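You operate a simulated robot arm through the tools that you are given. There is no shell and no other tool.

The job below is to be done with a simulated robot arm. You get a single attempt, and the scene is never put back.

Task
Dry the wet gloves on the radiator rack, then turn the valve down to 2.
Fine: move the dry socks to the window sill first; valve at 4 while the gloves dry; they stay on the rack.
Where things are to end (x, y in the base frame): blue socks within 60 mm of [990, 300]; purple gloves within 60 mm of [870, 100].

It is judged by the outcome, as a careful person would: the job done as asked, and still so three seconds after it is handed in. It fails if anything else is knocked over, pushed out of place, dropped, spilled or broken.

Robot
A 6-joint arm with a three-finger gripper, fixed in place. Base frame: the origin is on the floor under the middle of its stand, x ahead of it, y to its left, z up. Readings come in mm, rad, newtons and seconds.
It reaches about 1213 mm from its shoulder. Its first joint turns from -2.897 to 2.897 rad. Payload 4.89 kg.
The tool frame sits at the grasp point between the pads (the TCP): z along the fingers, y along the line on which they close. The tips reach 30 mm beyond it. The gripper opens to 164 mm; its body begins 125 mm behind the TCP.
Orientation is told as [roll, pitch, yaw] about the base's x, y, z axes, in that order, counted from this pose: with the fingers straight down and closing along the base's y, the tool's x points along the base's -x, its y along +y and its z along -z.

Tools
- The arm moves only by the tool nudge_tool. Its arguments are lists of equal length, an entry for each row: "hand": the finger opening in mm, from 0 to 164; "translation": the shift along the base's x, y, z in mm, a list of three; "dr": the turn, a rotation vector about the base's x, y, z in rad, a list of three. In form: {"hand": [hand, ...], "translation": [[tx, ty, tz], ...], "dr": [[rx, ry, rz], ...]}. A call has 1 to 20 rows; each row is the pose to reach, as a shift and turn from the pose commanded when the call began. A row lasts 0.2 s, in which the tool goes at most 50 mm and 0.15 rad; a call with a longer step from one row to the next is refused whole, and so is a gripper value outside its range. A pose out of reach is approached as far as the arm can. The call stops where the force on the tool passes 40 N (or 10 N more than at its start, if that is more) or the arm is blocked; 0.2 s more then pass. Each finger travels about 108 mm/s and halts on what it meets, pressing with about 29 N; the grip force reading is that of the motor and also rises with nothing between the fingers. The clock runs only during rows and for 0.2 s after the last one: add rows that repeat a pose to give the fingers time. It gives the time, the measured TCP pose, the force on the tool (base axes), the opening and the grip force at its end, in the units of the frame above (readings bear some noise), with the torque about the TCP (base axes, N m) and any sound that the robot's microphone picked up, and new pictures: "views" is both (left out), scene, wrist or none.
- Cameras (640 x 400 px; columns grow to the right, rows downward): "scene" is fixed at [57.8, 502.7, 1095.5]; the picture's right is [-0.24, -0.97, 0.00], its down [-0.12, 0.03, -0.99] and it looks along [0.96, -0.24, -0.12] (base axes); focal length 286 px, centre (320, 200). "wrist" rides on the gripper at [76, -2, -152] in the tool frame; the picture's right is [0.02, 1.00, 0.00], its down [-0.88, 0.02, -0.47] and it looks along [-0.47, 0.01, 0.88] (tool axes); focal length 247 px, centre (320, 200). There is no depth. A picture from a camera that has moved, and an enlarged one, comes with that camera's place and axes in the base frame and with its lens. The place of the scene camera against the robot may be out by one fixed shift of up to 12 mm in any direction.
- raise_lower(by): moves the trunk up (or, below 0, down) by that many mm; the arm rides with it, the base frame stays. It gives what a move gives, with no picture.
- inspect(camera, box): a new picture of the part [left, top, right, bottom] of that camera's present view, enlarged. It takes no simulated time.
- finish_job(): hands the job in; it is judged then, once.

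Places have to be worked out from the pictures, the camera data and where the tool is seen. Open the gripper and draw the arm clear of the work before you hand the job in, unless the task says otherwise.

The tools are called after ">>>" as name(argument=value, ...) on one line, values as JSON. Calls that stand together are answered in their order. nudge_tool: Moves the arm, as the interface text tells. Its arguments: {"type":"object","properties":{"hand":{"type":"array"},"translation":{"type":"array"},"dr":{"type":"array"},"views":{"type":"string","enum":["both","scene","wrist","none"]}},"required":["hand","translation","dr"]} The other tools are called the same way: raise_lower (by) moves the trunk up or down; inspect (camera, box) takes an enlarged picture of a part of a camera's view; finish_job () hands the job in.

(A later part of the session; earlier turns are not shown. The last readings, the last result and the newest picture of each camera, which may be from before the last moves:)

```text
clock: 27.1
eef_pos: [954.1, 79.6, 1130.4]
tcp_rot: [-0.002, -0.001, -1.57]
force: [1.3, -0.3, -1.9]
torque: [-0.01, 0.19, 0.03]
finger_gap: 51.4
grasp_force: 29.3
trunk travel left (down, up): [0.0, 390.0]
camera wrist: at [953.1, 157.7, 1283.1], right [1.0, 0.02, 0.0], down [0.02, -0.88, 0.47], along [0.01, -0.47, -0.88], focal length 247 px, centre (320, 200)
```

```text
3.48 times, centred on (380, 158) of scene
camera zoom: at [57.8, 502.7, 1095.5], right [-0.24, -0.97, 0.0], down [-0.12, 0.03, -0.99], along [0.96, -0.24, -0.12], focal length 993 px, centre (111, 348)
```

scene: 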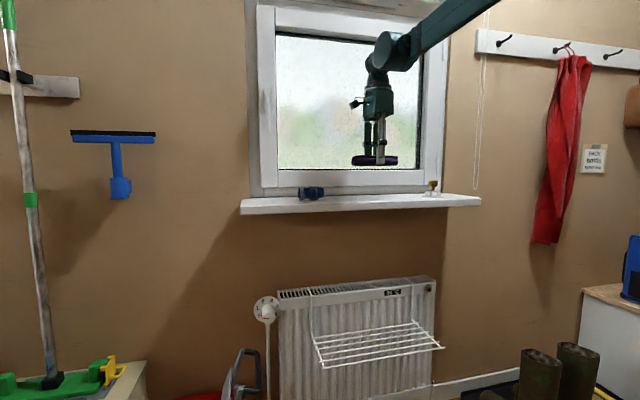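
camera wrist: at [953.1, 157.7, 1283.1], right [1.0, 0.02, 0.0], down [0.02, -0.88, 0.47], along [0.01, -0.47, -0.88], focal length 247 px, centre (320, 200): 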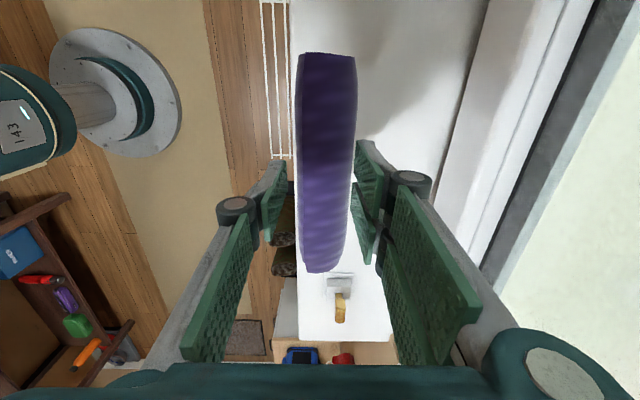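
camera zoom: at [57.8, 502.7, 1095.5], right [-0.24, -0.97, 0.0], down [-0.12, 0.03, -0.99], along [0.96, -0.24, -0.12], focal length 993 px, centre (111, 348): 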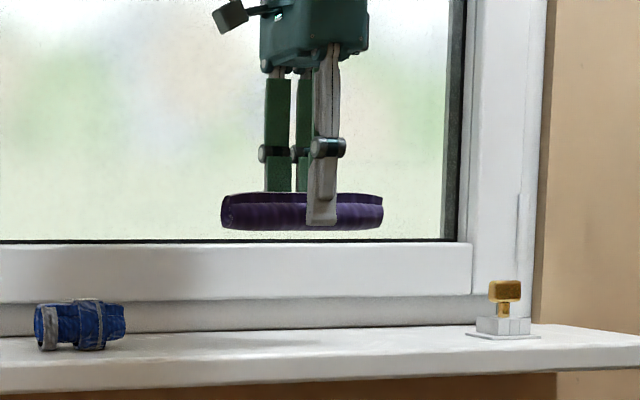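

The gloves are held level. I'll back off from the sill to x≈760, descend in front of it to just above rack height, and stop short of the rack to check.

>>> nudge_tool(hand=[25, 25, 25, 25, 25, 25, 25, 25, 25, 25, 25, 25, 25, 25], translation=[[-45, 4, 0], [-92, 8, -5], [-135, 12, -25], [-170, 16, -58], [-190, 20, -102], [-193, 22, -150], [-193, 22, -198], [-193, 22, -246], [-193, 22, -294], [-193, 22, -342], [-193, 22, -390], [-193, 22, -438], [-193, 22, -486], [-193, 22, -526]], dr=[[0, 0, 0], [0, 0, 0], [0, 0, 0], [0, 0, 0], [0, 0, 0], [0, 0, 0], [0, 0, 0], [0, 0, 0], [0, 0, 0], [0, 0, 0], [0, 0, 0], [0, 0, 0], [0, 0, 0], [0, 0, 0]], views="both")

```text
clock: 30.1
eef_pos: [762.0, 102.9, 607.4]
tcp_rot: [-0.002, 0.0, -1.571]
force: [-1.7, 0.1, 0.8]
torque: [0.0, -0.23, 0.01]
finger_gap: 51.7
grasp_force: 29.5
trunk travel left (down, up): [0.0, 390.0]
camera wrist: at [760.9, 179.9, 760.9], right [1.0, 0.02, 0.0], down [0.02, -0.88, 0.47], along [0.01, -0.47, -0.88], focal length 247 px, centre (320, 200)
```

scene: 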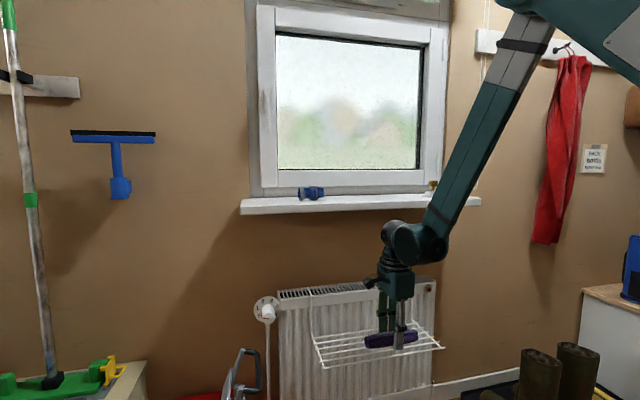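
wrist: 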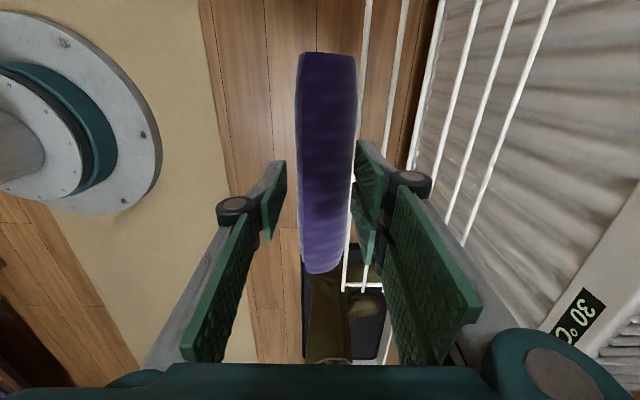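

I'll move forward over the rack while descending slightly, keeping the wrist well below the sill.

>>> nudge_tool(hand=[25, 25, 25], translation=[[40, 0, -8], [80, 0, -18], [105, 0, -28]], dr=[[0, 0, 0], [0, 0, 0], [0, 0, 0]], views="both")

>>> inspect(camera="scene", box=[290, 260, 460, 380])

```text
clock: 30.9
eef_pos: [867.5, 101.7, 578.1]
tcp_rot: [-0.001, -0.001, -1.571]
force: [0.0, 0.6, -0.1]
torque: [-0.02, -0.16, 0.01]
finger_gap: 51.7
grasp_force: 29.2
trunk travel left (down, up): [0.0, 390.0]
camera wrist: at [866.6, 178.7, 732.2], right [1.0, 0.02, 0.0], down [0.02, -0.88, 0.47], along [0.01, -0.47, -0.88], focal length 247 px, centre (320, 200)
```

scene: 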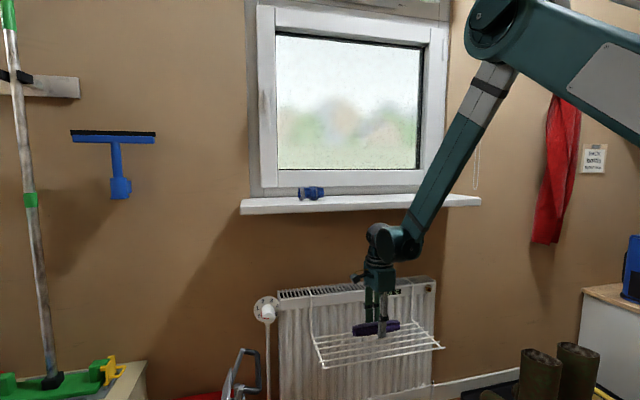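
wrist: 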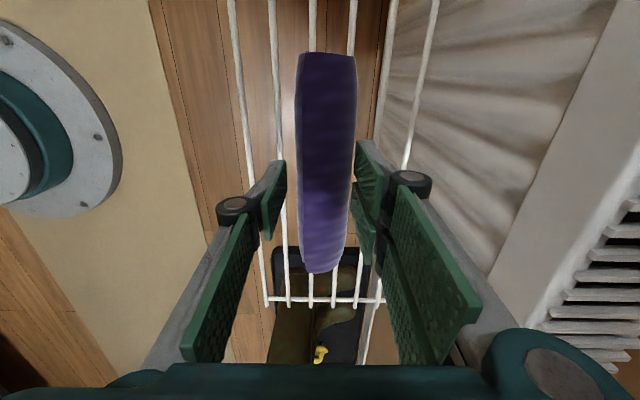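

```text
3.33 times, centred on (375, 320) of scene
camera zoom: at [57.8, 502.7, 1095.5], right [-0.24, -0.97, 0.0], down [-0.12, 0.03, -0.99], along [0.96, -0.24, -0.12], focal length 952 px, centre (137, -200)
```

zoom: 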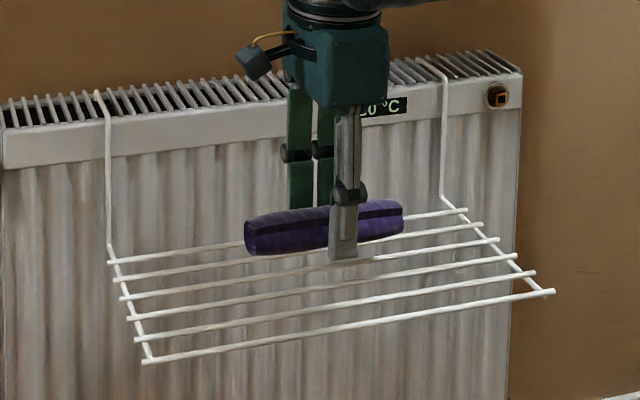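

The rack bars come out at x≈800, 832, 859, 889, 921 and 951. Centring the gloves at x≈874 seats them between two bars. I'll lower most of the way and then feel for contact.

>>> nudge_tool(hand=[25, 25, 25], translation=[[5, -1, -12], [6, -1, -20], [6, -1, -26]], dr=[[0, 0, 0], [0, 0, 0], [0, 0, 0]], views="scene")

>>> inspect(camera="scene", box=[330, 300, 430, 360])

```text
clock: 31.6
eef_pos: [871.8, 100.6, 551.9]
tcp_rot: [0.001, 0.001, -1.571]
force: [-0.4, 0.2, 0.1]
torque: [0.02, -0.03, -0.01]
finger_gap: 51.4
grasp_force: 29.4
trunk travel left (down, up): [0.0, 390.0]
```

scene: 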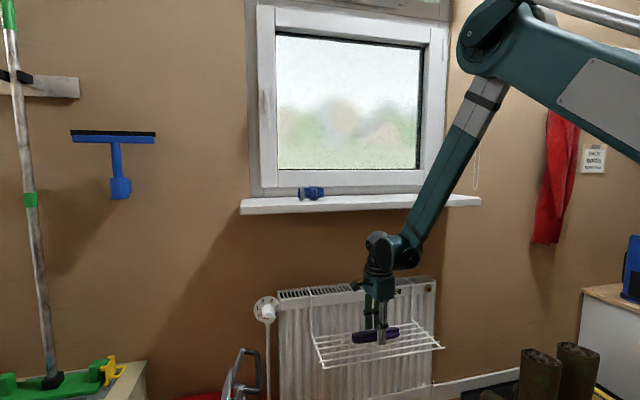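

```text
6.40 times, centred on (380, 330) of scene
camera zoom: at [57.8, 502.7, 1095.5], right [-0.24, -0.97, 0.0], down [-0.12, 0.03, -0.99], along [0.96, -0.24, -0.12], focal length 1828 px, centre (-64, -632)
```

zoom: 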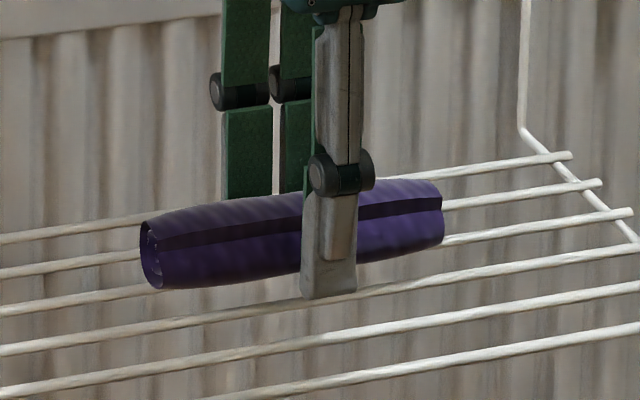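

Nearly touching, still no force. I'll lower in small steps until contact.

>>> nudge_tool(hand=[25, 25], translation=[[0, 0, -2], [0, 0, -4]], dr=[[0, 0, 0], [0, 0, 0]], views="none")

>>> inspect(camera="scene", box=[330, 300, 430, 360])

```text
clock: 32.2
eef_pos: [872.4, 101.1, 546.7]
tcp_rot: [0.001, -0.001, -1.57]
force: [0.4, -0.2, -0.1]
torque: [0.09, -0.03, 0.01]
finger_gap: 51.5
grasp_force: 28.8
trunk travel left (down, up): [0.0, 390.0]
```

```text
6.40 times, centred on (380, 330) of scene
camera zoom: at [57.8, 502.7, 1095.5], right [-0.24, -0.97, 0.0], down [-0.12, 0.03, -0.99], along [0.96, -0.24, -0.12], focal length 1828 px, centre (-64, -632)
```

zoom: 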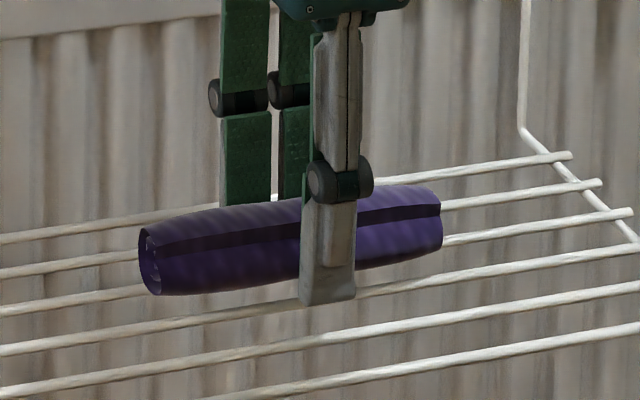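

No contact yet at TCP z≈547. I'll take another 3 mm.

>>> nudge_tool(hand=[25, 25], translation=[[0, 0, -2], [0, 0, -3]], dr=[[0, 0, 0], [0, 0, 0]], views="none")

```text
clock: 32.9
eef_pos: [872.6, 101.0, 545.9]
tcp_rot: [0.001, 0.0, -1.571]
force: [10.2, -0.7, 35.4]
torque: [-0.42, -0.42, 0.09]
finger_gap: 51.7
grasp_force: 28.8
trunk travel left (down, up): [0.0, 390.0]
```

Contact at z≈546. I'll ease off 1.5 mm, open slowly to 90 mm, and rise until the tips clear the gloves.

>>> nudge_tool(hand=[25, 45, 55, 65, 75, 90, 90, 90, 90, 90], translation=[[0, 0, 1.5], [0, 0, 1.5], [0, 0, 1.5], [0, 0, 1.5], [0, 0, 1.5], [0, 0, 1.5], [0, 0, 1.5], [0, 0, 10], [0, 0, 28], [0, 0, 50]], dr=[[0, 0, 0], [0, 0, 0], [0, 0, 0], [0, 0, 0], [0, 0, 0], [0, 0, 0], [0, 0, 0], [0, 0, 0], [0, 0, 0], [0, 0, 0]], views="both")

>>> inspect(camera="scene", box=[290, 260, 460, 380])

```text
clock: 35.0
eef_pos: [872.7, 101.0, 593.1]
tcp_rot: [0.001, -0.001, -1.57]
force: [1.1, 0.7, -0.4]
torque: [-0.02, 0.09, 0.0]
finger_gap: 90.1
grasp_force: 0.0
trunk travel left (down, up): [0.0, 390.0]
camera wrist: at [871.4, 177.5, 747.2], right [1.0, 0.02, 0.0], down [0.02, -0.88, 0.47], along [0.01, -0.47, -0.88], focal length 247 px, centre (320, 200)
```

scene: 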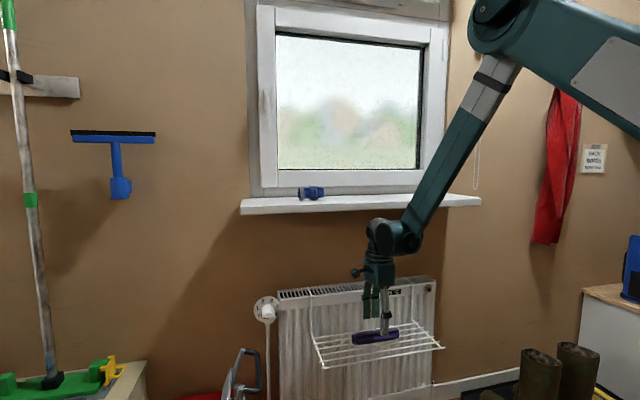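
wrist: 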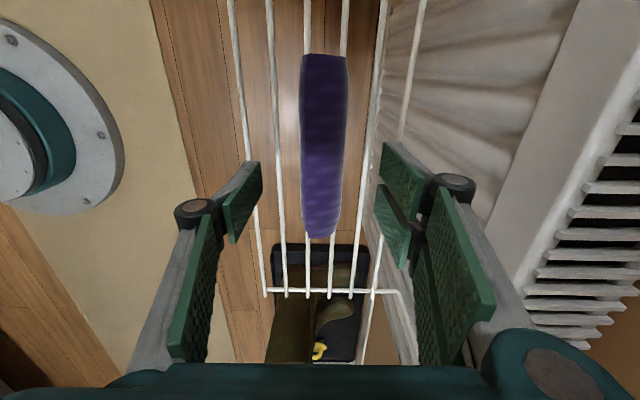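

```text
3.33 times, centred on (375, 320) of scene
camera zoom: at [57.8, 502.7, 1095.5], right [-0.24, -0.97, 0.0], down [-0.12, 0.03, -0.99], along [0.96, -0.24, -0.12], focal length 952 px, centre (137, -200)
```

zoom: 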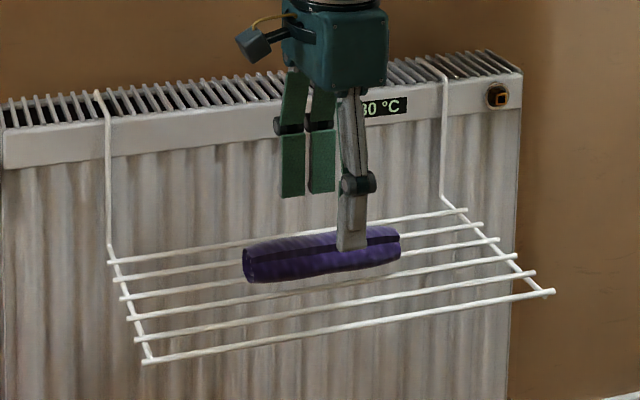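

The gloves now rest on the rack, centred at about (874, 100). I'll retreat backward and up into open space, heading for the valve side.

>>> nudge_tool(hand=[90, 90, 90, 90, 90, 90, 90, 90, 90, 90, 90], translation=[[-45, 0, 2], [-90, 0, 6], [-120, 10, 40], [-140, 40, 72], [-150, 72, 108], [-160, 104, 144], [-165, 137, 180], [-170, 170, 216], [-172, 203, 252], [-172, 236, 288], [-172, 250, 307]], dr=[[0, 0, 0], [0, 0, 0], [0, 0, 0], [0, 0, 0], [0, 0, 0], [0, 0, 0], [0, 0, 0], [0, 0, 0], [0, 0, 0], [0, 0, 0], [0, 0, 0]], views="none")

>>> nudge_tool(hand=[90, 90, 90, 90, 90, 90, 90, 90, 90, 90, 90], translation=[[0, 0, 0], [0, 0, 0], [0, 0, 0], [0, 0, 0], [0, 0, 0], [0, 0, 0], [0, 0, 0], [0, 0, 0], [0, 0, 0], [0, 0, 0], [0, 0, 0]], dr=[[0, 0, 0.143], [0, 0, 0.286], [0, 0, 0.428], [0, 0, 0.571], [0, 0, 0.714], [0, 0, 0.857], [0, 0, 1.0], [0, 0, 1.142], [0, 0, 1.285], [0, 0, 1.428], [0, 0, 1.571]], views="both")

>>> inspect(camera="scene", box=[230, 260, 460, 400])

>>> inspect(camera="wrist", box=[160, 0, 480, 200])

```text
clock: 37.5
eef_pos: [703.0, 351.9, 901.3]
tcp_rot: [-0.001, 0.0, -1.572]
force: [0.2, -0.9, -1.1]
torque: [0.09, 0.08, 0.0]
finger_gap: 90.1
grasp_force: 0.0
trunk travel left (down, up): [0.0, 390.0]
```

```text
clock: 39.9
eef_pos: [700.3, 351.7, 901.7]
tcp_rot: [0.0, 0.002, 0.002]
force: [0.6, 0.5, -0.3]
torque: [0.0, 0.0, -0.02]
finger_gap: 90.0
grasp_force: 0.1
trunk travel left (down, up): [0.0, 390.0]
camera wrist: at [623.3, 350.2, 1054.3], right [-0.02, 1.0, 0.0], down [0.88, 0.02, 0.47], along [0.47, 0.01, -0.88], focal length 247 px, centre (320, 200)
```

scene: 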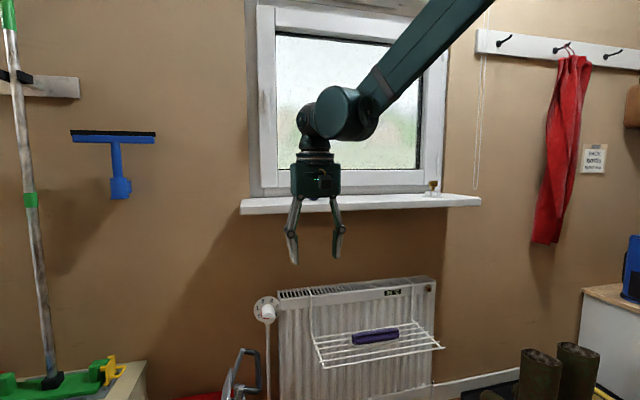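
wrist: 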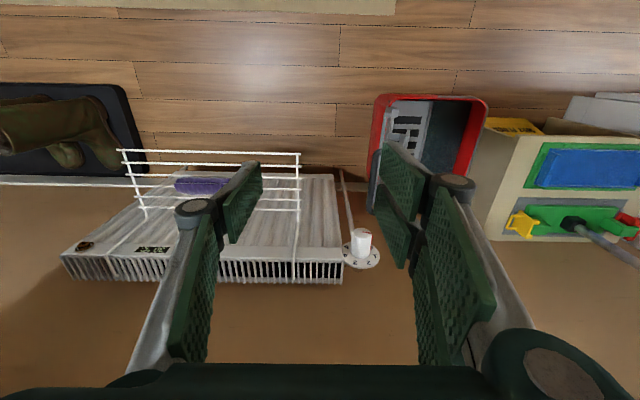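

```text
2.78 times, centred on (345, 330) of scene
camera zoom: at [57.8, 502.7, 1095.5], right [-0.24, -0.97, 0.0], down [-0.12, 0.03, -0.99], along [0.96, -0.24, -0.12], focal length 795 px, centre (250, -162)
```

zoom: 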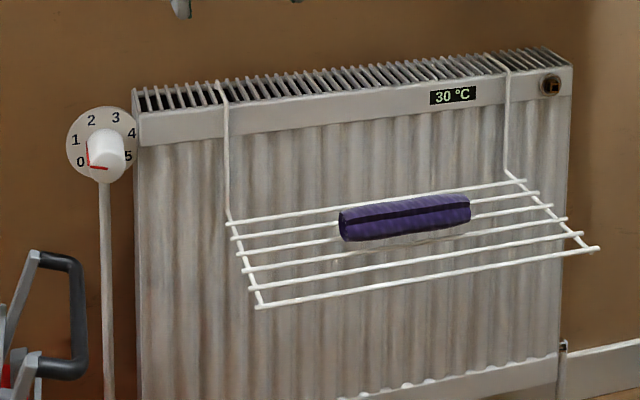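

```text
2.00 times, centred on (320, 100) of wrist
camera zoom: at [623.3, 350.2, 1054.3], right [-0.02, 1.0, 0.0], down [0.88, 0.02, 0.47], along [0.47, 0.01, -0.88], focal length 494 px, centre (320, 400)
```

zoom: 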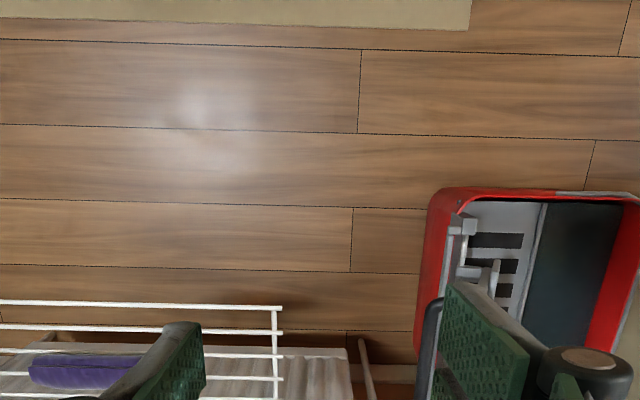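

The gloves sit neatly on the rack. I'll zoom in on the valve and the toolbox handle beside it to locate them precisely.

>>> inspect(camera="wrist", box=[320, 200, 400, 280])

>>> inspect(camera="wrist", box=[330, 80, 510, 220])

>>> inspect(camera="scene", box=[180, 290, 300, 400])

>>> inspect(camera="scene", box=[250, 285, 310, 330])

```text
5.00 times, centred on (360, 240) of wrist
camera zoom: at [623.3, 350.2, 1054.3], right [-0.02, 1.0, 0.0], down [0.88, 0.02, 0.47], along [0.47, 0.01, -0.88], focal length 1235 px, centre (120, 0)
```

zoom: 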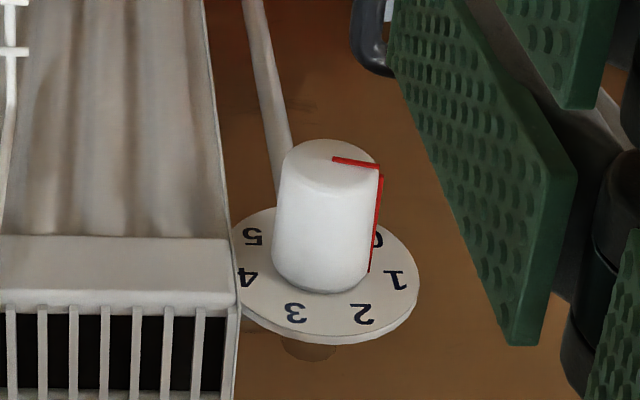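

```text
2.86 times, centred on (420, 150) of wrist
camera zoom: at [623.3, 350.2, 1054.3], right [-0.02, 1.0, 0.0], down [0.88, 0.02, 0.47], along [0.47, 0.01, -0.88], focal length 706 px, centre (34, 343)
```

zoom: 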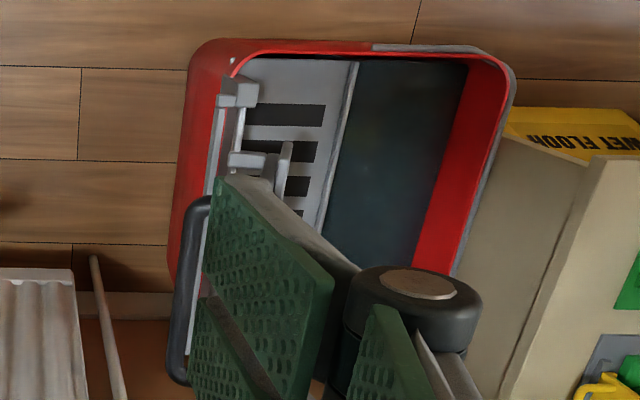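

```text
3.64 times, centred on (240, 345) of scene
camera zoom: at [57.8, 502.7, 1095.5], right [-0.24, -0.97, 0.0], down [-0.12, 0.03, -0.99], along [0.96, -0.24, -0.12], focal length 1038 px, centre (611, -327)
```

zoom: 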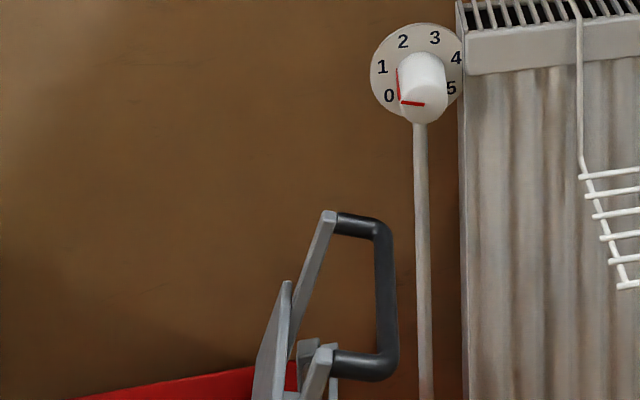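

```text
8.89 times, centred on (280, 308) of scene
camera zoom: at [57.8, 502.7, 1095.5], right [-0.24, -0.97, 0.0], down [-0.12, 0.03, -0.99], along [0.96, -0.24, -0.12], focal length 2538 px, centre (676, -756)
```

zoom: 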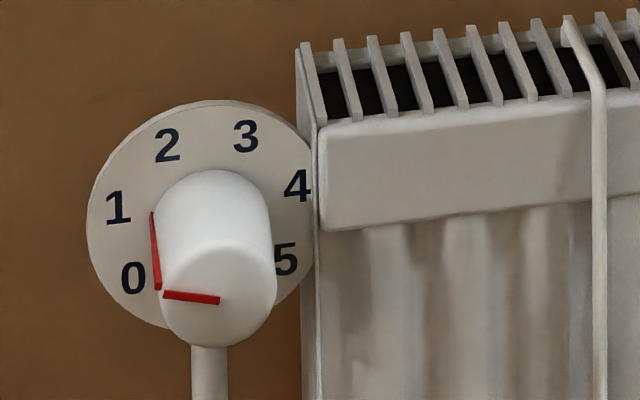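

Refined positions: valve plate centre (1009, 456, 601), knob front at about x≈952, radius ≈22 mm. A toolbox handle runs below it at y≈491, z≈490. The wrist must bend outward for a horizontal approach, so I'll first swing the tool sideways toward +y in open space to change wrist posture.

>>> nudge_tool(hand=[90, 90, 90, 90, 90, 90, 90, 90], translation=[[0, 0, 0], [0, 0, 0], [0, 0, 0], [0, 0, 0], [0, 0, 0], [0, 0, 0], [0, 0, 0], [0, 0, 0]], dr=[[0.142, 0, 0], [0.284, 0, 0], [0.426, 0, 0], [0.568, 0, 0], [0.71, 0, 0], [0.852, 0, 0], [0.994, 0, 0], [1.134, 0, 0]], views="scene")

```text
clock: 41.6
eef_pos: [698.3, 352.0, 901.6]
tcp_rot: [1.134, -0.001, 0.0]
force: [-1.6, 1.4, 1.3]
torque: [-0.11, -0.09, -0.17]
finger_gap: 89.6
grasp_force: 0.1
trunk travel left (down, up): [0.0, 390.0]
```

scene: 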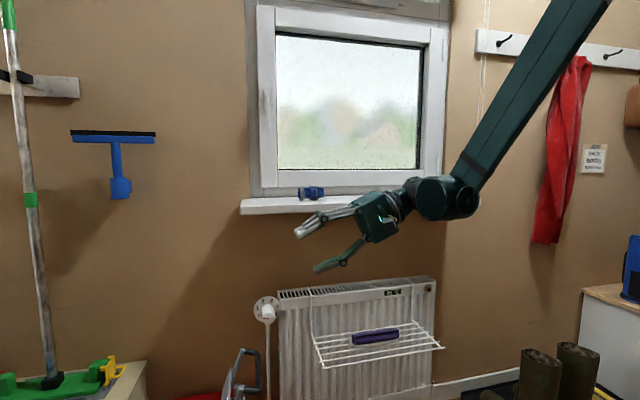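

That worked smoothly. Next I rotate about the base y axis by +90°, so the fingers point sideways with the wrist rolled around.

>>> nudge_tool(hand=[90, 90, 90, 90, 90, 90, 90, 90, 90, 90, 90], translation=[[0, 0, 0], [0, 0, 0], [0, 0, 0], [0, 0, 0], [0, 0, 0], [0, 0, 0], [0, 0, 0], [0, 0, 0], [0, 0, 0], [0, 0, 0], [0, 0, 0]], dr=[[0, 0.143, 0], [0, 0.286, 0], [0, 0.428, 0], [0, 0.571, 0], [0, 0.714, 0], [0, 0.857, 0], [0, 1.0, 0], [0, 1.142, 0], [0, 1.285, 0], [0, 1.428, 0], [0, 1.571, 0]], views="scene")

```text
clock: 44.0
eef_pos: [699.0, 351.3, 902.1]
tcp_rot: [-1.522, 1.568, -2.654]
force: [-1.3, 0.2, 0.5]
torque: [-0.08, -0.06, -0.1]
finger_gap: 89.9
grasp_force: 0.0
trunk travel left (down, up): [0.0, 390.0]
```

scene: 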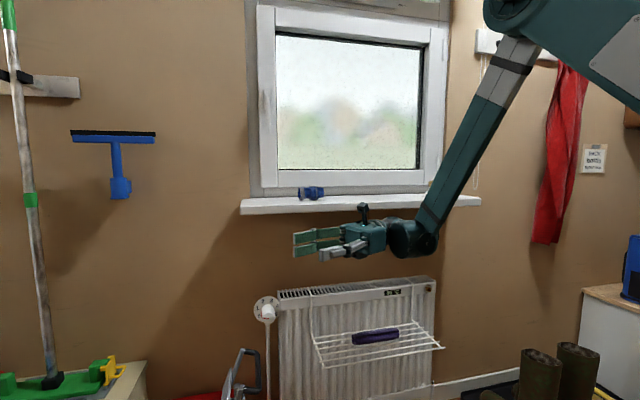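

Good: the fingers point sideways with the camera on top. Next I rotate about the vertical through the sideways-pointing position toward the wall, first part only, to confirm the wrist follows.

>>> nudge_tool(hand=[90, 90, 90, 90, 90, 90], translation=[[0, 0, 0], [0, 0, 0], [0, 0, 0], [0, 0, 0], [0, 0, 0], [0, 0, 0]], dr=[[0, 0, -0.13], [0, 0, -0.26], [0, 0, -0.39], [0, 0, -0.52], [0, 0, -0.65], [0, 0, -0.78]], views="scene")

```text
clock: 45.5
eef_pos: [700.3, 351.3, 900.5]
tcp_rot: [-0.373, 1.571, -2.291]
force: [1.4, 0.1, -0.3]
torque: [0.09, 0.0, 0.15]
finger_gap: 89.8
grasp_force: 0.1
trunk travel left (down, up): [0.0, 390.0]
```

scene: 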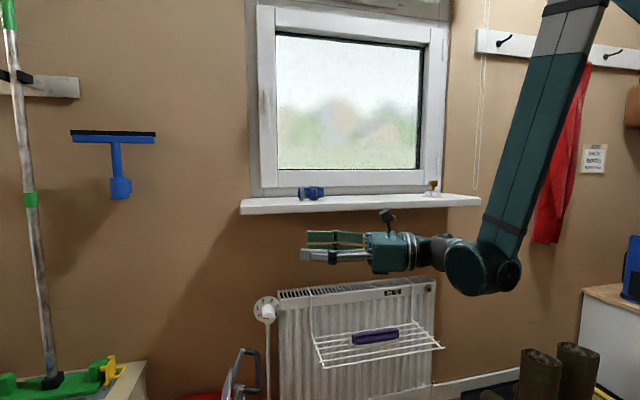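

The wrist passed through and follows in the new posture. I'll complete the turn so the fingers point straight at the wall while moving to about (800, 455, 720), facing the valve.

>>> nudge_tool(hand=[90, 90, 90, 90, 90, 90, 90, 90, 90], translation=[[11, 12, -20], [22, 23, -40], [33, 35, -60], [44, 46, -80], [55, 58, -100], [66, 69, -120], [77, 81, -140], [88, 92, -160], [100, 104, -180]], dr=[[0, 0, -0.1364], [0, 0, -0.2728], [0, 0, -0.4092], [0, 0, -0.5456], [0, 0, -0.682], [0, 0, -0.8184], [0, 0, -0.9548], [0, 0, -1.0912], [0, 0, -1.2277]], views="both")

```text
clock: 47.5
eef_pos: [835.4, 489.7, 764.4]
tcp_rot: [-0.351, 1.569, 2.789]
force: [-1.4, -2.6, 2.3]
torque: [0.04, 0.32, 0.4]
finger_gap: 90.2
grasp_force: 0.3
out of reach, approached as far as the arm can: row 1, 2, 3, 4, 5, 6, 7, 8, 9
trunk travel left (down, up): [0.0, 390.0]
camera wrist: at [684.8, 492.5, 841.8], right [0.0, -1.0, 0.02], down [-0.47, -0.02, -0.88], along [0.88, -0.01, -0.47], focal length 247 px, centre (320, 200)
```

scene: 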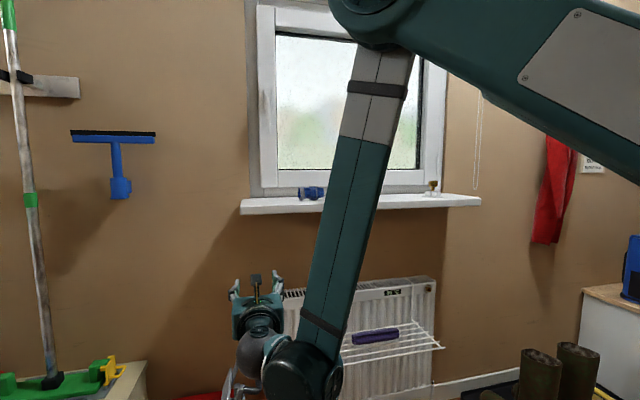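
wrist: 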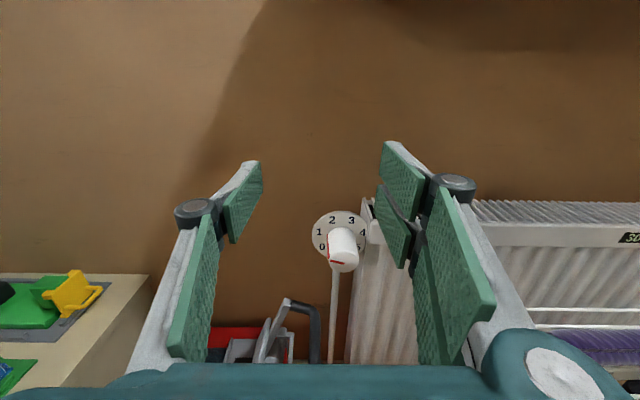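

The orientation is right (fingers along +x, camera on top) and the valve is in view, though the position lagged to (835, 490, 764). I'll try a modest move toward the valve axis to check reachability.

>>> nudge_tool(hand=[90, 90], translation=[[5, -15, -25], [10, -30, -50]], dr=[[0, 0, 0], [0, 0, 0]], views="both")

```text
clock: 48.0
eef_pos: [871.4, 482.6, 733.4]
tcp_rot: [0.055, 1.569, -3.091]
force: [-0.6, 0.2, 1.4]
torque: [0.02, 0.16, 0.03]
finger_gap: 90.3
grasp_force: 0.1
out of reach, approached as far as the arm can: row 1, 2
trunk travel left (down, up): [0.0, 390.0]
camera wrist: at [720.2, 484.8, 811.4], right [0.0, -1.0, 0.02], down [-0.48, -0.02, -0.88], along [0.88, -0.01, -0.48], focal length 247 px, centre (320, 200)
```

scene: 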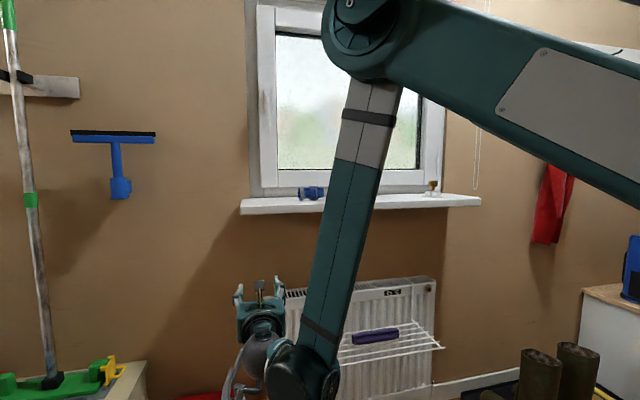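
wrist: 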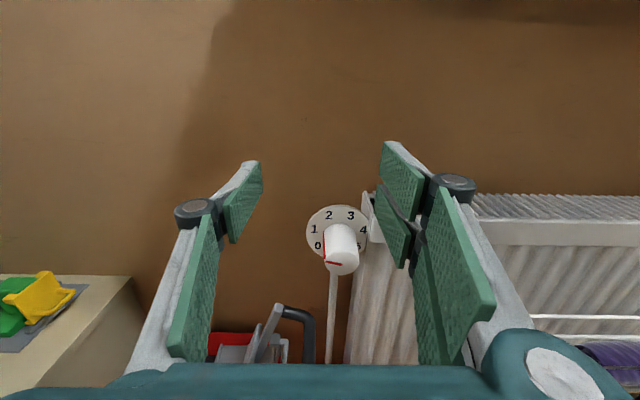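

The arm seems limited when the forearm gets too vertical, and going further out should relieve that. Fingers spread along y can straddle the knob from above, so I'll move to about (945, 455, 700), above the knob.

>>> nudge_tool(hand=[100, 100, 100], translation=[[30, -10, -5], [55, -20, -15], [74, -28, -28]], dr=[[0, 0, 0], [0, 0, 0], [0, 0, 0]], views="both")

```text
clock: 48.9
eef_pos: [946.6, 458.0, 704.6]
tcp_rot: [0.98, 1.57, -2.161]
force: [-1.5, -0.8, 0.8]
torque: [0.02, 0.1, -0.03]
finger_gap: 100.2
grasp_force: 0.1
trunk travel left (down, up): [0.0, 390.0]
camera wrist: at [795.4, 459.5, 782.6], right [0.0, -1.0, 0.02], down [-0.47, -0.02, -0.88], along [0.88, -0.01, -0.47], focal length 247 px, centre (320, 200)
```

scene: 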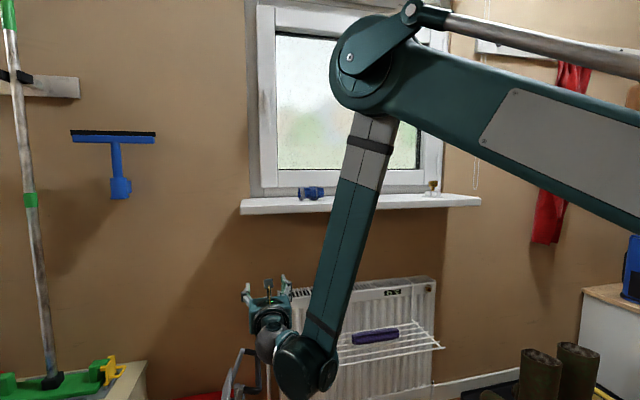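
wrist: 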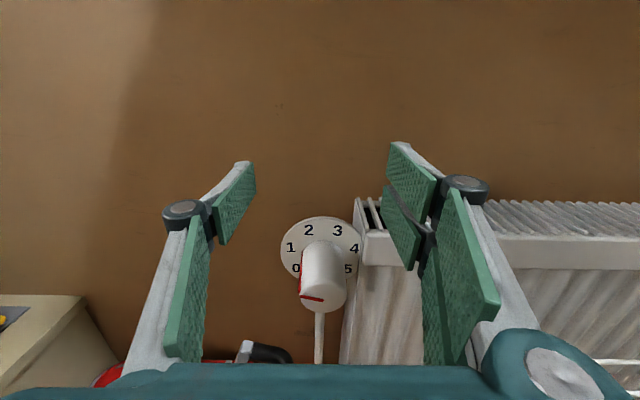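

Not flagged this time. The arm drives its forearm through a push-rod, which explains the limit on the forearm angle. I'll zoom on the valve from this viewpoint to refine its axis before descending over it.

>>> inspect(camera="wrist", box=[260, 190, 400, 330])

>>> inspect(camera="scene", box=[200, 260, 360, 400])

```text
2.86 times, centred on (330, 260) of wrist
camera zoom: at [795.4, 459.5, 782.6], right [0.0, -1.0, 0.02], down [-0.47, -0.02, -0.88], along [0.88, -0.01, -0.47], focal length 706 px, centre (291, 29)
```

zoom: 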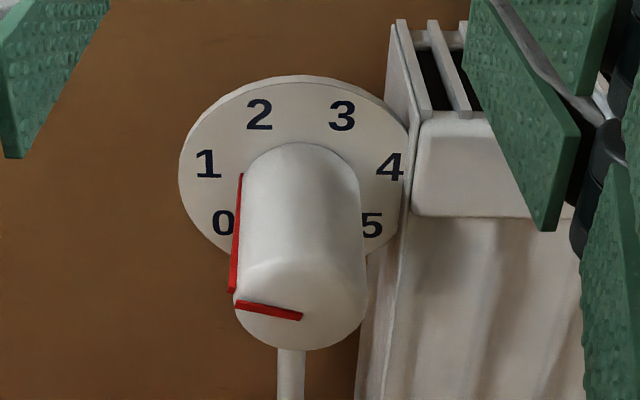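

```text
2.86 times, centred on (280, 330) of scene
camera zoom: at [57.8, 502.7, 1095.5], right [-0.24, -0.97, 0.0], down [-0.12, 0.03, -0.99], along [0.96, -0.24, -0.12], focal length 816 px, centre (434, -171)
```

zoom: 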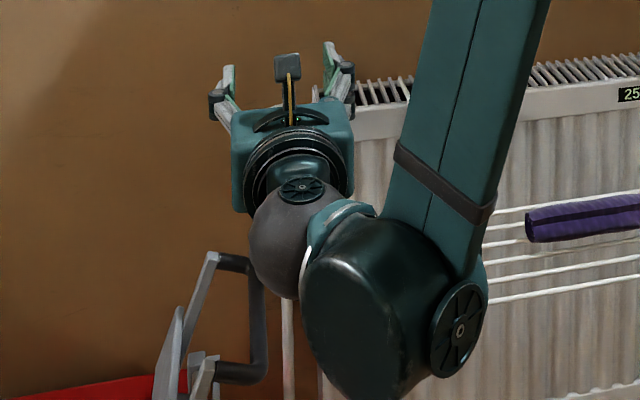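

The knob axis reads y≈454, z≈601, with its front face at x≈949. The display also now shows about 25 °C. I'll descend straight over the knob with the fingers straddling it.

>>> nudge_tool(hand=[100, 100, 100, 100], translation=[[2, -2, -30], [4, -4, -60], [4, -4, -85], [4, -4, -103]], dr=[[0, 0, 0], [0, 0, 0], [0, 0, 0], [0, 0, 0]], views="both")

>>> inspect(camera="wrist", box=[220, 100, 440, 260])

>>> inspect(camera="scene", box=[200, 260, 460, 400])

```text
clock: 49.9
eef_pos: [964.4, 462.9, 605.9]
tcp_rot: [0.081, 1.569, -3.064]
force: [0.4, -0.4, 0.3]
torque: [0.04, 0.08, 0.0]
finger_gap: 99.7
grasp_force: 0.1
out of reach, approached as far as the arm can: row 3, 4
trunk travel left (down, up): [0.0, 390.0]
camera wrist: at [813.0, 464.5, 684.8], right [0.0, -1.0, 0.02], down [-0.47, -0.02, -0.88], along [0.88, -0.01, -0.47], focal length 247 px, centre (320, 200)
```

scene: 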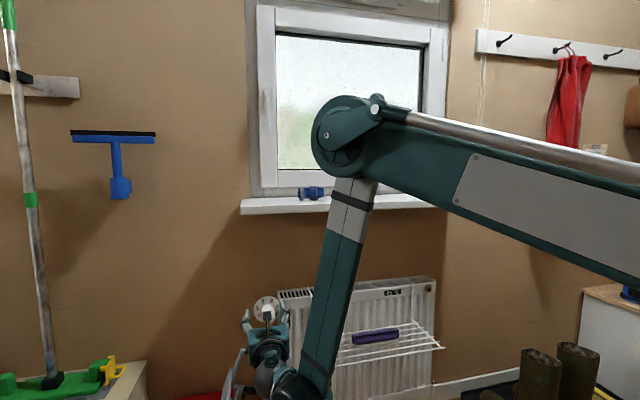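
wrist: 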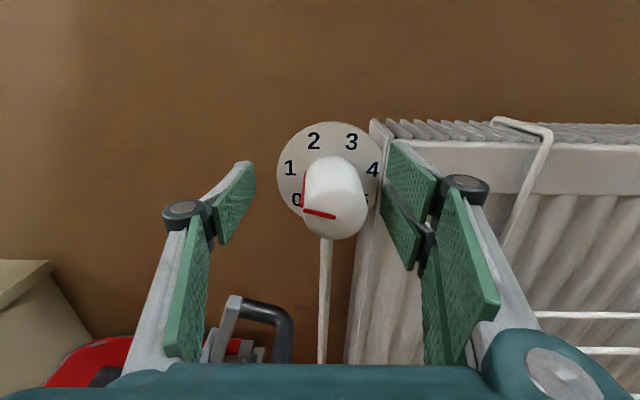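

```text
2.50 times, centred on (330, 180) of wrist
camera zoom: at [813.0, 464.5, 684.8], right [0.0, -1.0, 0.02], down [-0.47, -0.02, -0.88], along [0.88, -0.01, -0.47], focal length 617 px, centre (295, 250)
```

zoom: 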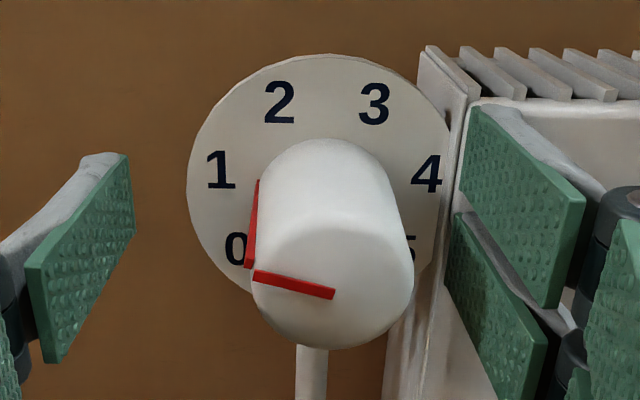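

```text
2.46 times, centred on (330, 330) of scene
camera zoom: at [57.8, 502.7, 1095.5], right [-0.24, -0.97, 0.0], down [-0.12, 0.03, -0.99], along [0.96, -0.24, -0.12], focal length 703 px, centre (295, -120)
```

zoom: 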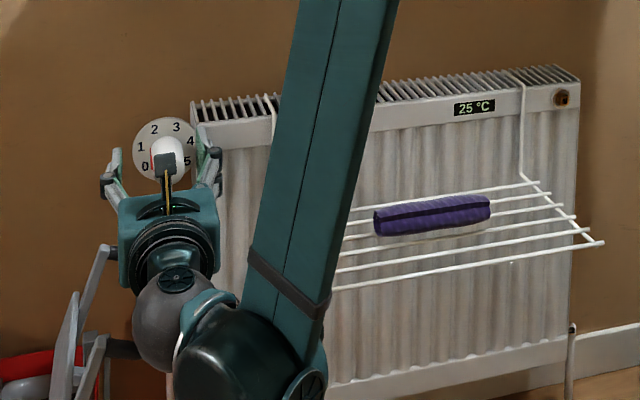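

TCP is at (964, 463, 606) and the display shows 25 °C. My geometry says the forearm must stay about 18° off vertical, so pointing the fingers slightly down (0.21 rad) should make the exact knob position reachable. I'll do that while centring on the axis (y 453, z 601).

>>> nudge_tool(hand=[100, 100, 100], translation=[[-2, -3, 0], [-6, -6, -2], [-10, -10, -5]], dr=[[0, 0.08, 0], [0, 0.16, 0], [0, 0.21, 0]], views="both")

>>> inspect(camera="wrist", box=[220, 100, 440, 260])

```text
clock: 50.6
eef_pos: [952.4, 454.9, 602.1]
tcp_rot: [-0.001, 1.361, -3.14]
force: [0.1, 0.2, -0.5]
torque: [-0.02, -0.08, -0.03]
finger_gap: 100.0
grasp_force: 0.0
trunk travel left (down, up): [0.0, 390.0]
camera wrist: at [821.0, 456.3, 709.6], right [0.01, -1.0, 0.02], down [-0.65, -0.02, -0.76], along [0.76, -0.01, -0.65], focal length 247 px, centre (320, 200)
```

scene: 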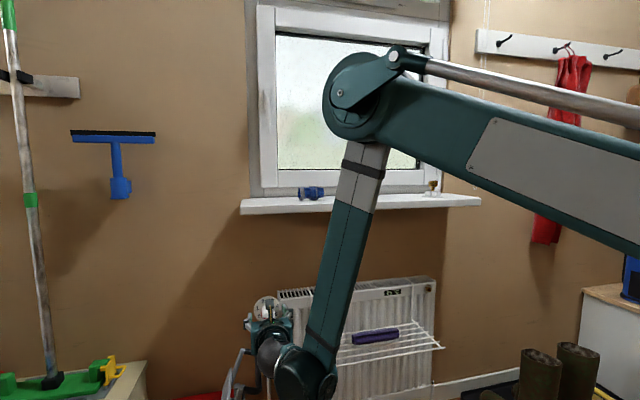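
wrist: 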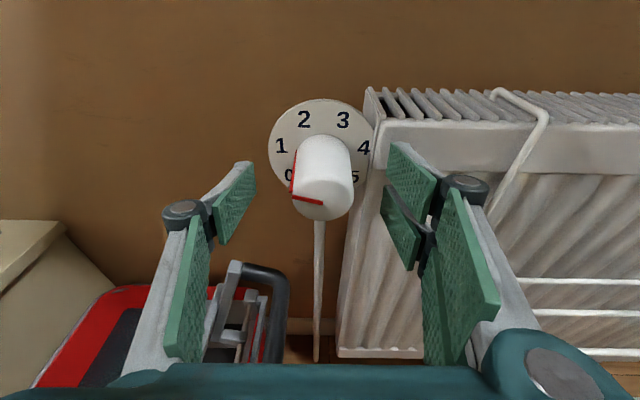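

```text
2.50 times, centred on (330, 180) of wrist
camera zoom: at [821.0, 456.3, 709.6], right [0.01, -1.0, 0.02], down [-0.65, -0.02, -0.76], along [0.76, -0.01, -0.65], focal length 617 px, centre (295, 250)
```

zoom: 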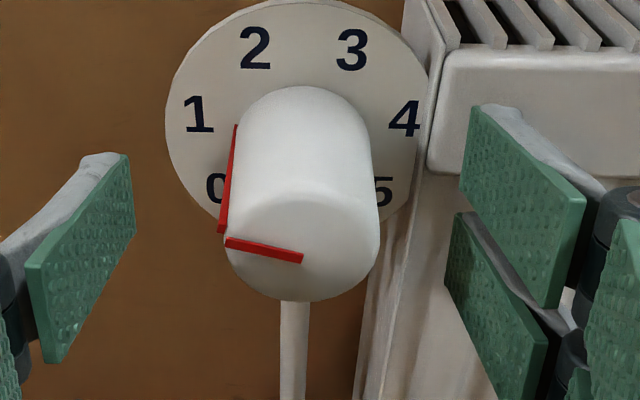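

Reached cleanly, and the knob is centred between the pads. I'll pre-roll the open gripper about the knob axis by −75°, so there is room to turn the knob clockwise (1→4).

>>> nudge_tool(hand=[100, 100, 100, 100, 100, 100, 100, 100, 100], translation=[[0, 0, 0], [0, 0, 0], [0, 0, 0], [0, 0, 0], [0, 0, 0], [0, 0, 0], [0, 0, 0], [0, 0, 0], [0, 0, 0]], dr=[[-0.1454, 0, 0], [-0.2908, 0, 0], [-0.4362, 0, 0], [-0.5816, 0, 0], [-0.727, 0, 0], [-0.8724, 0, 0], [-1.0178, 0, 0], [-1.1632, 0, 0], [-1.309, 0, 0]], views="both")

>>> inspect(camera="wrist", box=[200, 100, 440, 290])

>>> inspect(camera="scene", box=[200, 260, 420, 400])

```text
clock: 52.6
eef_pos: [955.2, 454.6, 602.0]
tcp_rot: [1.517, 0.253, -1.79]
force: [-0.1, -0.1, 0.0]
torque: [0.01, 0.03, 0.03]
finger_gap: 99.8
grasp_force: 0.0
trunk travel left (down, up): [0.0, 390.0]
camera wrist: at [821.7, 558.3, 629.3], right [0.01, -0.24, 0.97], down [-0.65, -0.74, -0.18], along [0.76, -0.63, -0.16], focal length 247 px, centre (320, 200)
```

scene: 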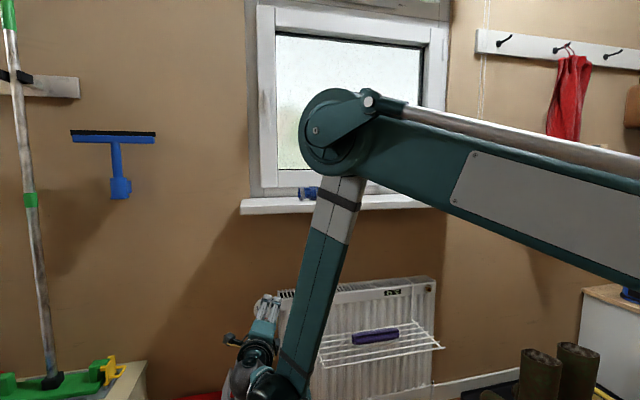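
wrist: 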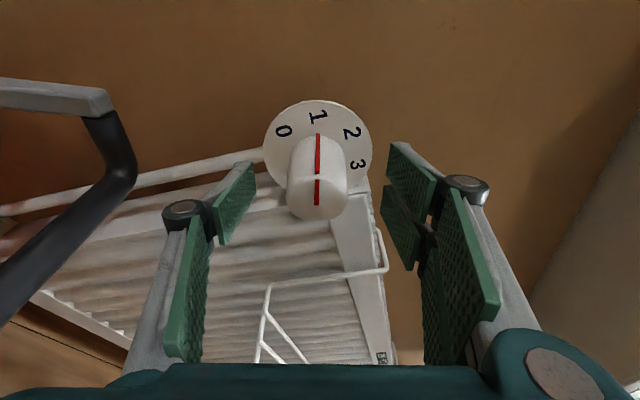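

```text
2.11 times, centred on (320, 195) of wrist
camera zoom: at [821.7, 558.3, 629.3], right [0.01, -0.24, 0.97], down [-0.65, -0.74, -0.18], along [0.76, -0.63, -0.16], focal length 520 px, centre (320, 210)
```

zoom: 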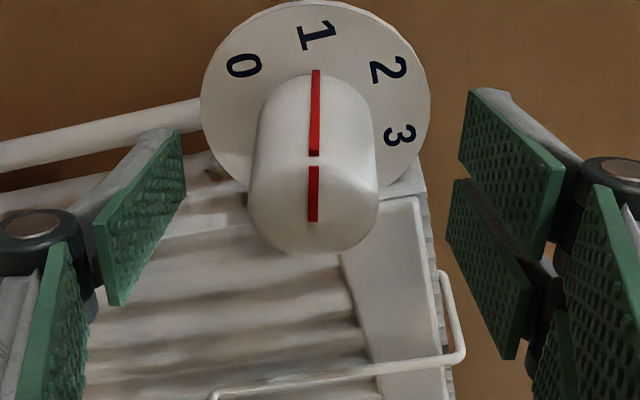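

```text
2.86 times, centred on (310, 330) of scene
camera zoom: at [57.8, 502.7, 1095.5], right [-0.24, -0.97, 0.0], down [-0.12, 0.03, -0.99], along [0.96, -0.24, -0.12], focal length 816 px, centre (349, -171)
```

zoom: 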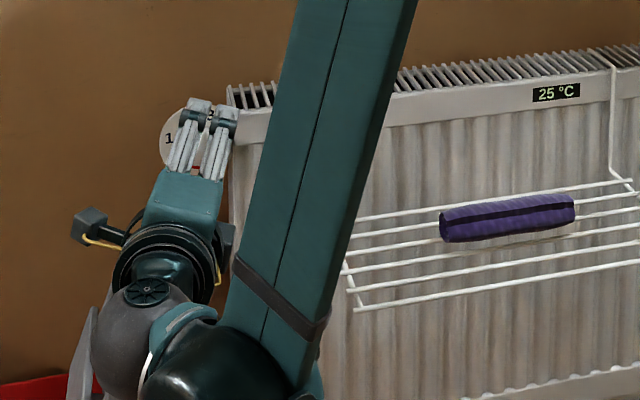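

From here the pointer clearly sits at 1. I'll close on the knob and check the grip.

>>> nudge_tool(hand=[80, 60, 45, 30, 30, 30, 30], translation=[[0, 0, 0], [0, 0, 0], [0, 0, 0], [0, 0, 0], [0, 0, 0], [0, 0, 0], [0, 0, 0]], dr=[[0, 0, 0], [0, 0, 0], [0, 0, 0], [0, 0, 0], [0, 0, 0], [0, 0, 0], [0, 0, 0]], views="wrist")

>>> inspect(camera="wrist", box=[200, 80, 440, 270])

```text
clock: 54.2
eef_pos: [954.1, 454.4, 600.2]
tcp_rot: [1.513, 0.254, -1.788]
force: [-15.3, 2.8, -30.7]
torque: [0.12, 0.89, 0.07]
finger_gap: 43.8
grasp_force: 44.9
trunk travel left (down, up): [0.0, 390.0]
camera wrist: at [821.8, 558.9, 627.8], right [0.01, -0.24, 0.97], down [-0.65, -0.74, -0.18], along [0.76, -0.63, -0.16], focal length 247 px, centre (320, 200)
```

wrist: 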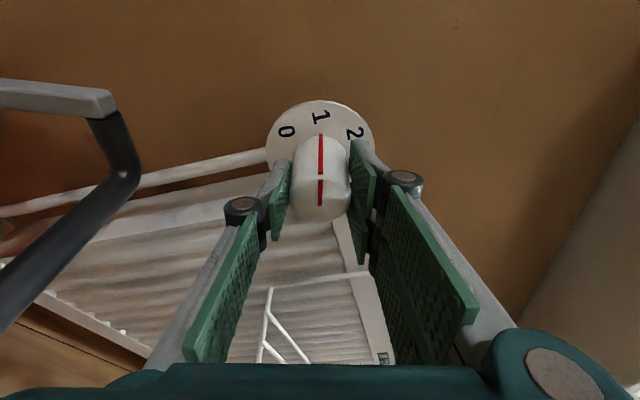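

```text
2.11 times, centred on (320, 175) of wrist
camera zoom: at [821.8, 558.9, 627.8], right [0.01, -0.24, 0.97], down [-0.65, -0.74, -0.18], along [0.76, -0.63, -0.16], focal length 520 px, centre (320, 253)
```

zoom: 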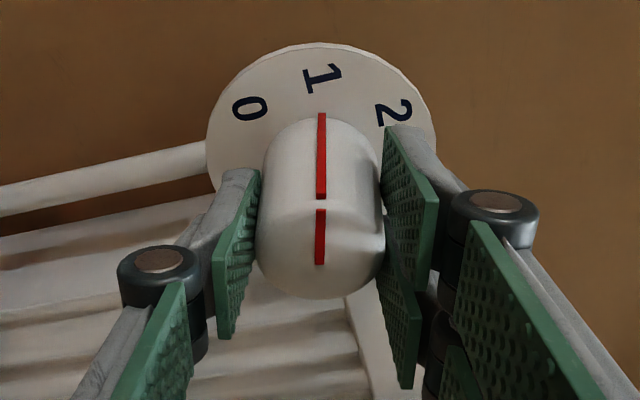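

Gripped at 43.8 mm, but the tool is pushed down and back (−31 N in z, −15 N in x), so the knob axis is slightly lower than the TCP. I'll shift 2 mm down to relieve it.

>>> nudge_tool(hand=[30, 30], translation=[[-0.5, 0, -1], [-1, 0, -2]], dr=[[0, 0, 0], [0, 0, 0]], views="none")

```text
clock: 54.9
eef_pos: [955.0, 455.1, 600.6]
tcp_rot: [1.515, 0.255, -1.787]
force: [20.7, 11.6, -2.5]
torque: [-0.02, 0.13, 0.06]
finger_gap: 43.8
grasp_force: 45.4
trunk travel left (down, up): [0.0, 390.0]
```

The vertical load is gone. A small trim in x and y will ease the rest.

>>> nudge_tool(hand=[30, 30], translation=[[0.3, 0.4, 0], [0.6, 0.8, 0]], dr=[[0, 0, 0], [0, 0, 0]], views="none")

```text
clock: 55.5
eef_pos: [955.5, 455.6, 601.5]
tcp_rot: [1.515, 0.255, -1.789]
force: [15.5, 1.2, 5.9]
torque: [-0.06, -0.27, 0.42]
finger_gap: 43.6
grasp_force: 44.9
trunk travel left (down, up): [0.0, 390.0]
```

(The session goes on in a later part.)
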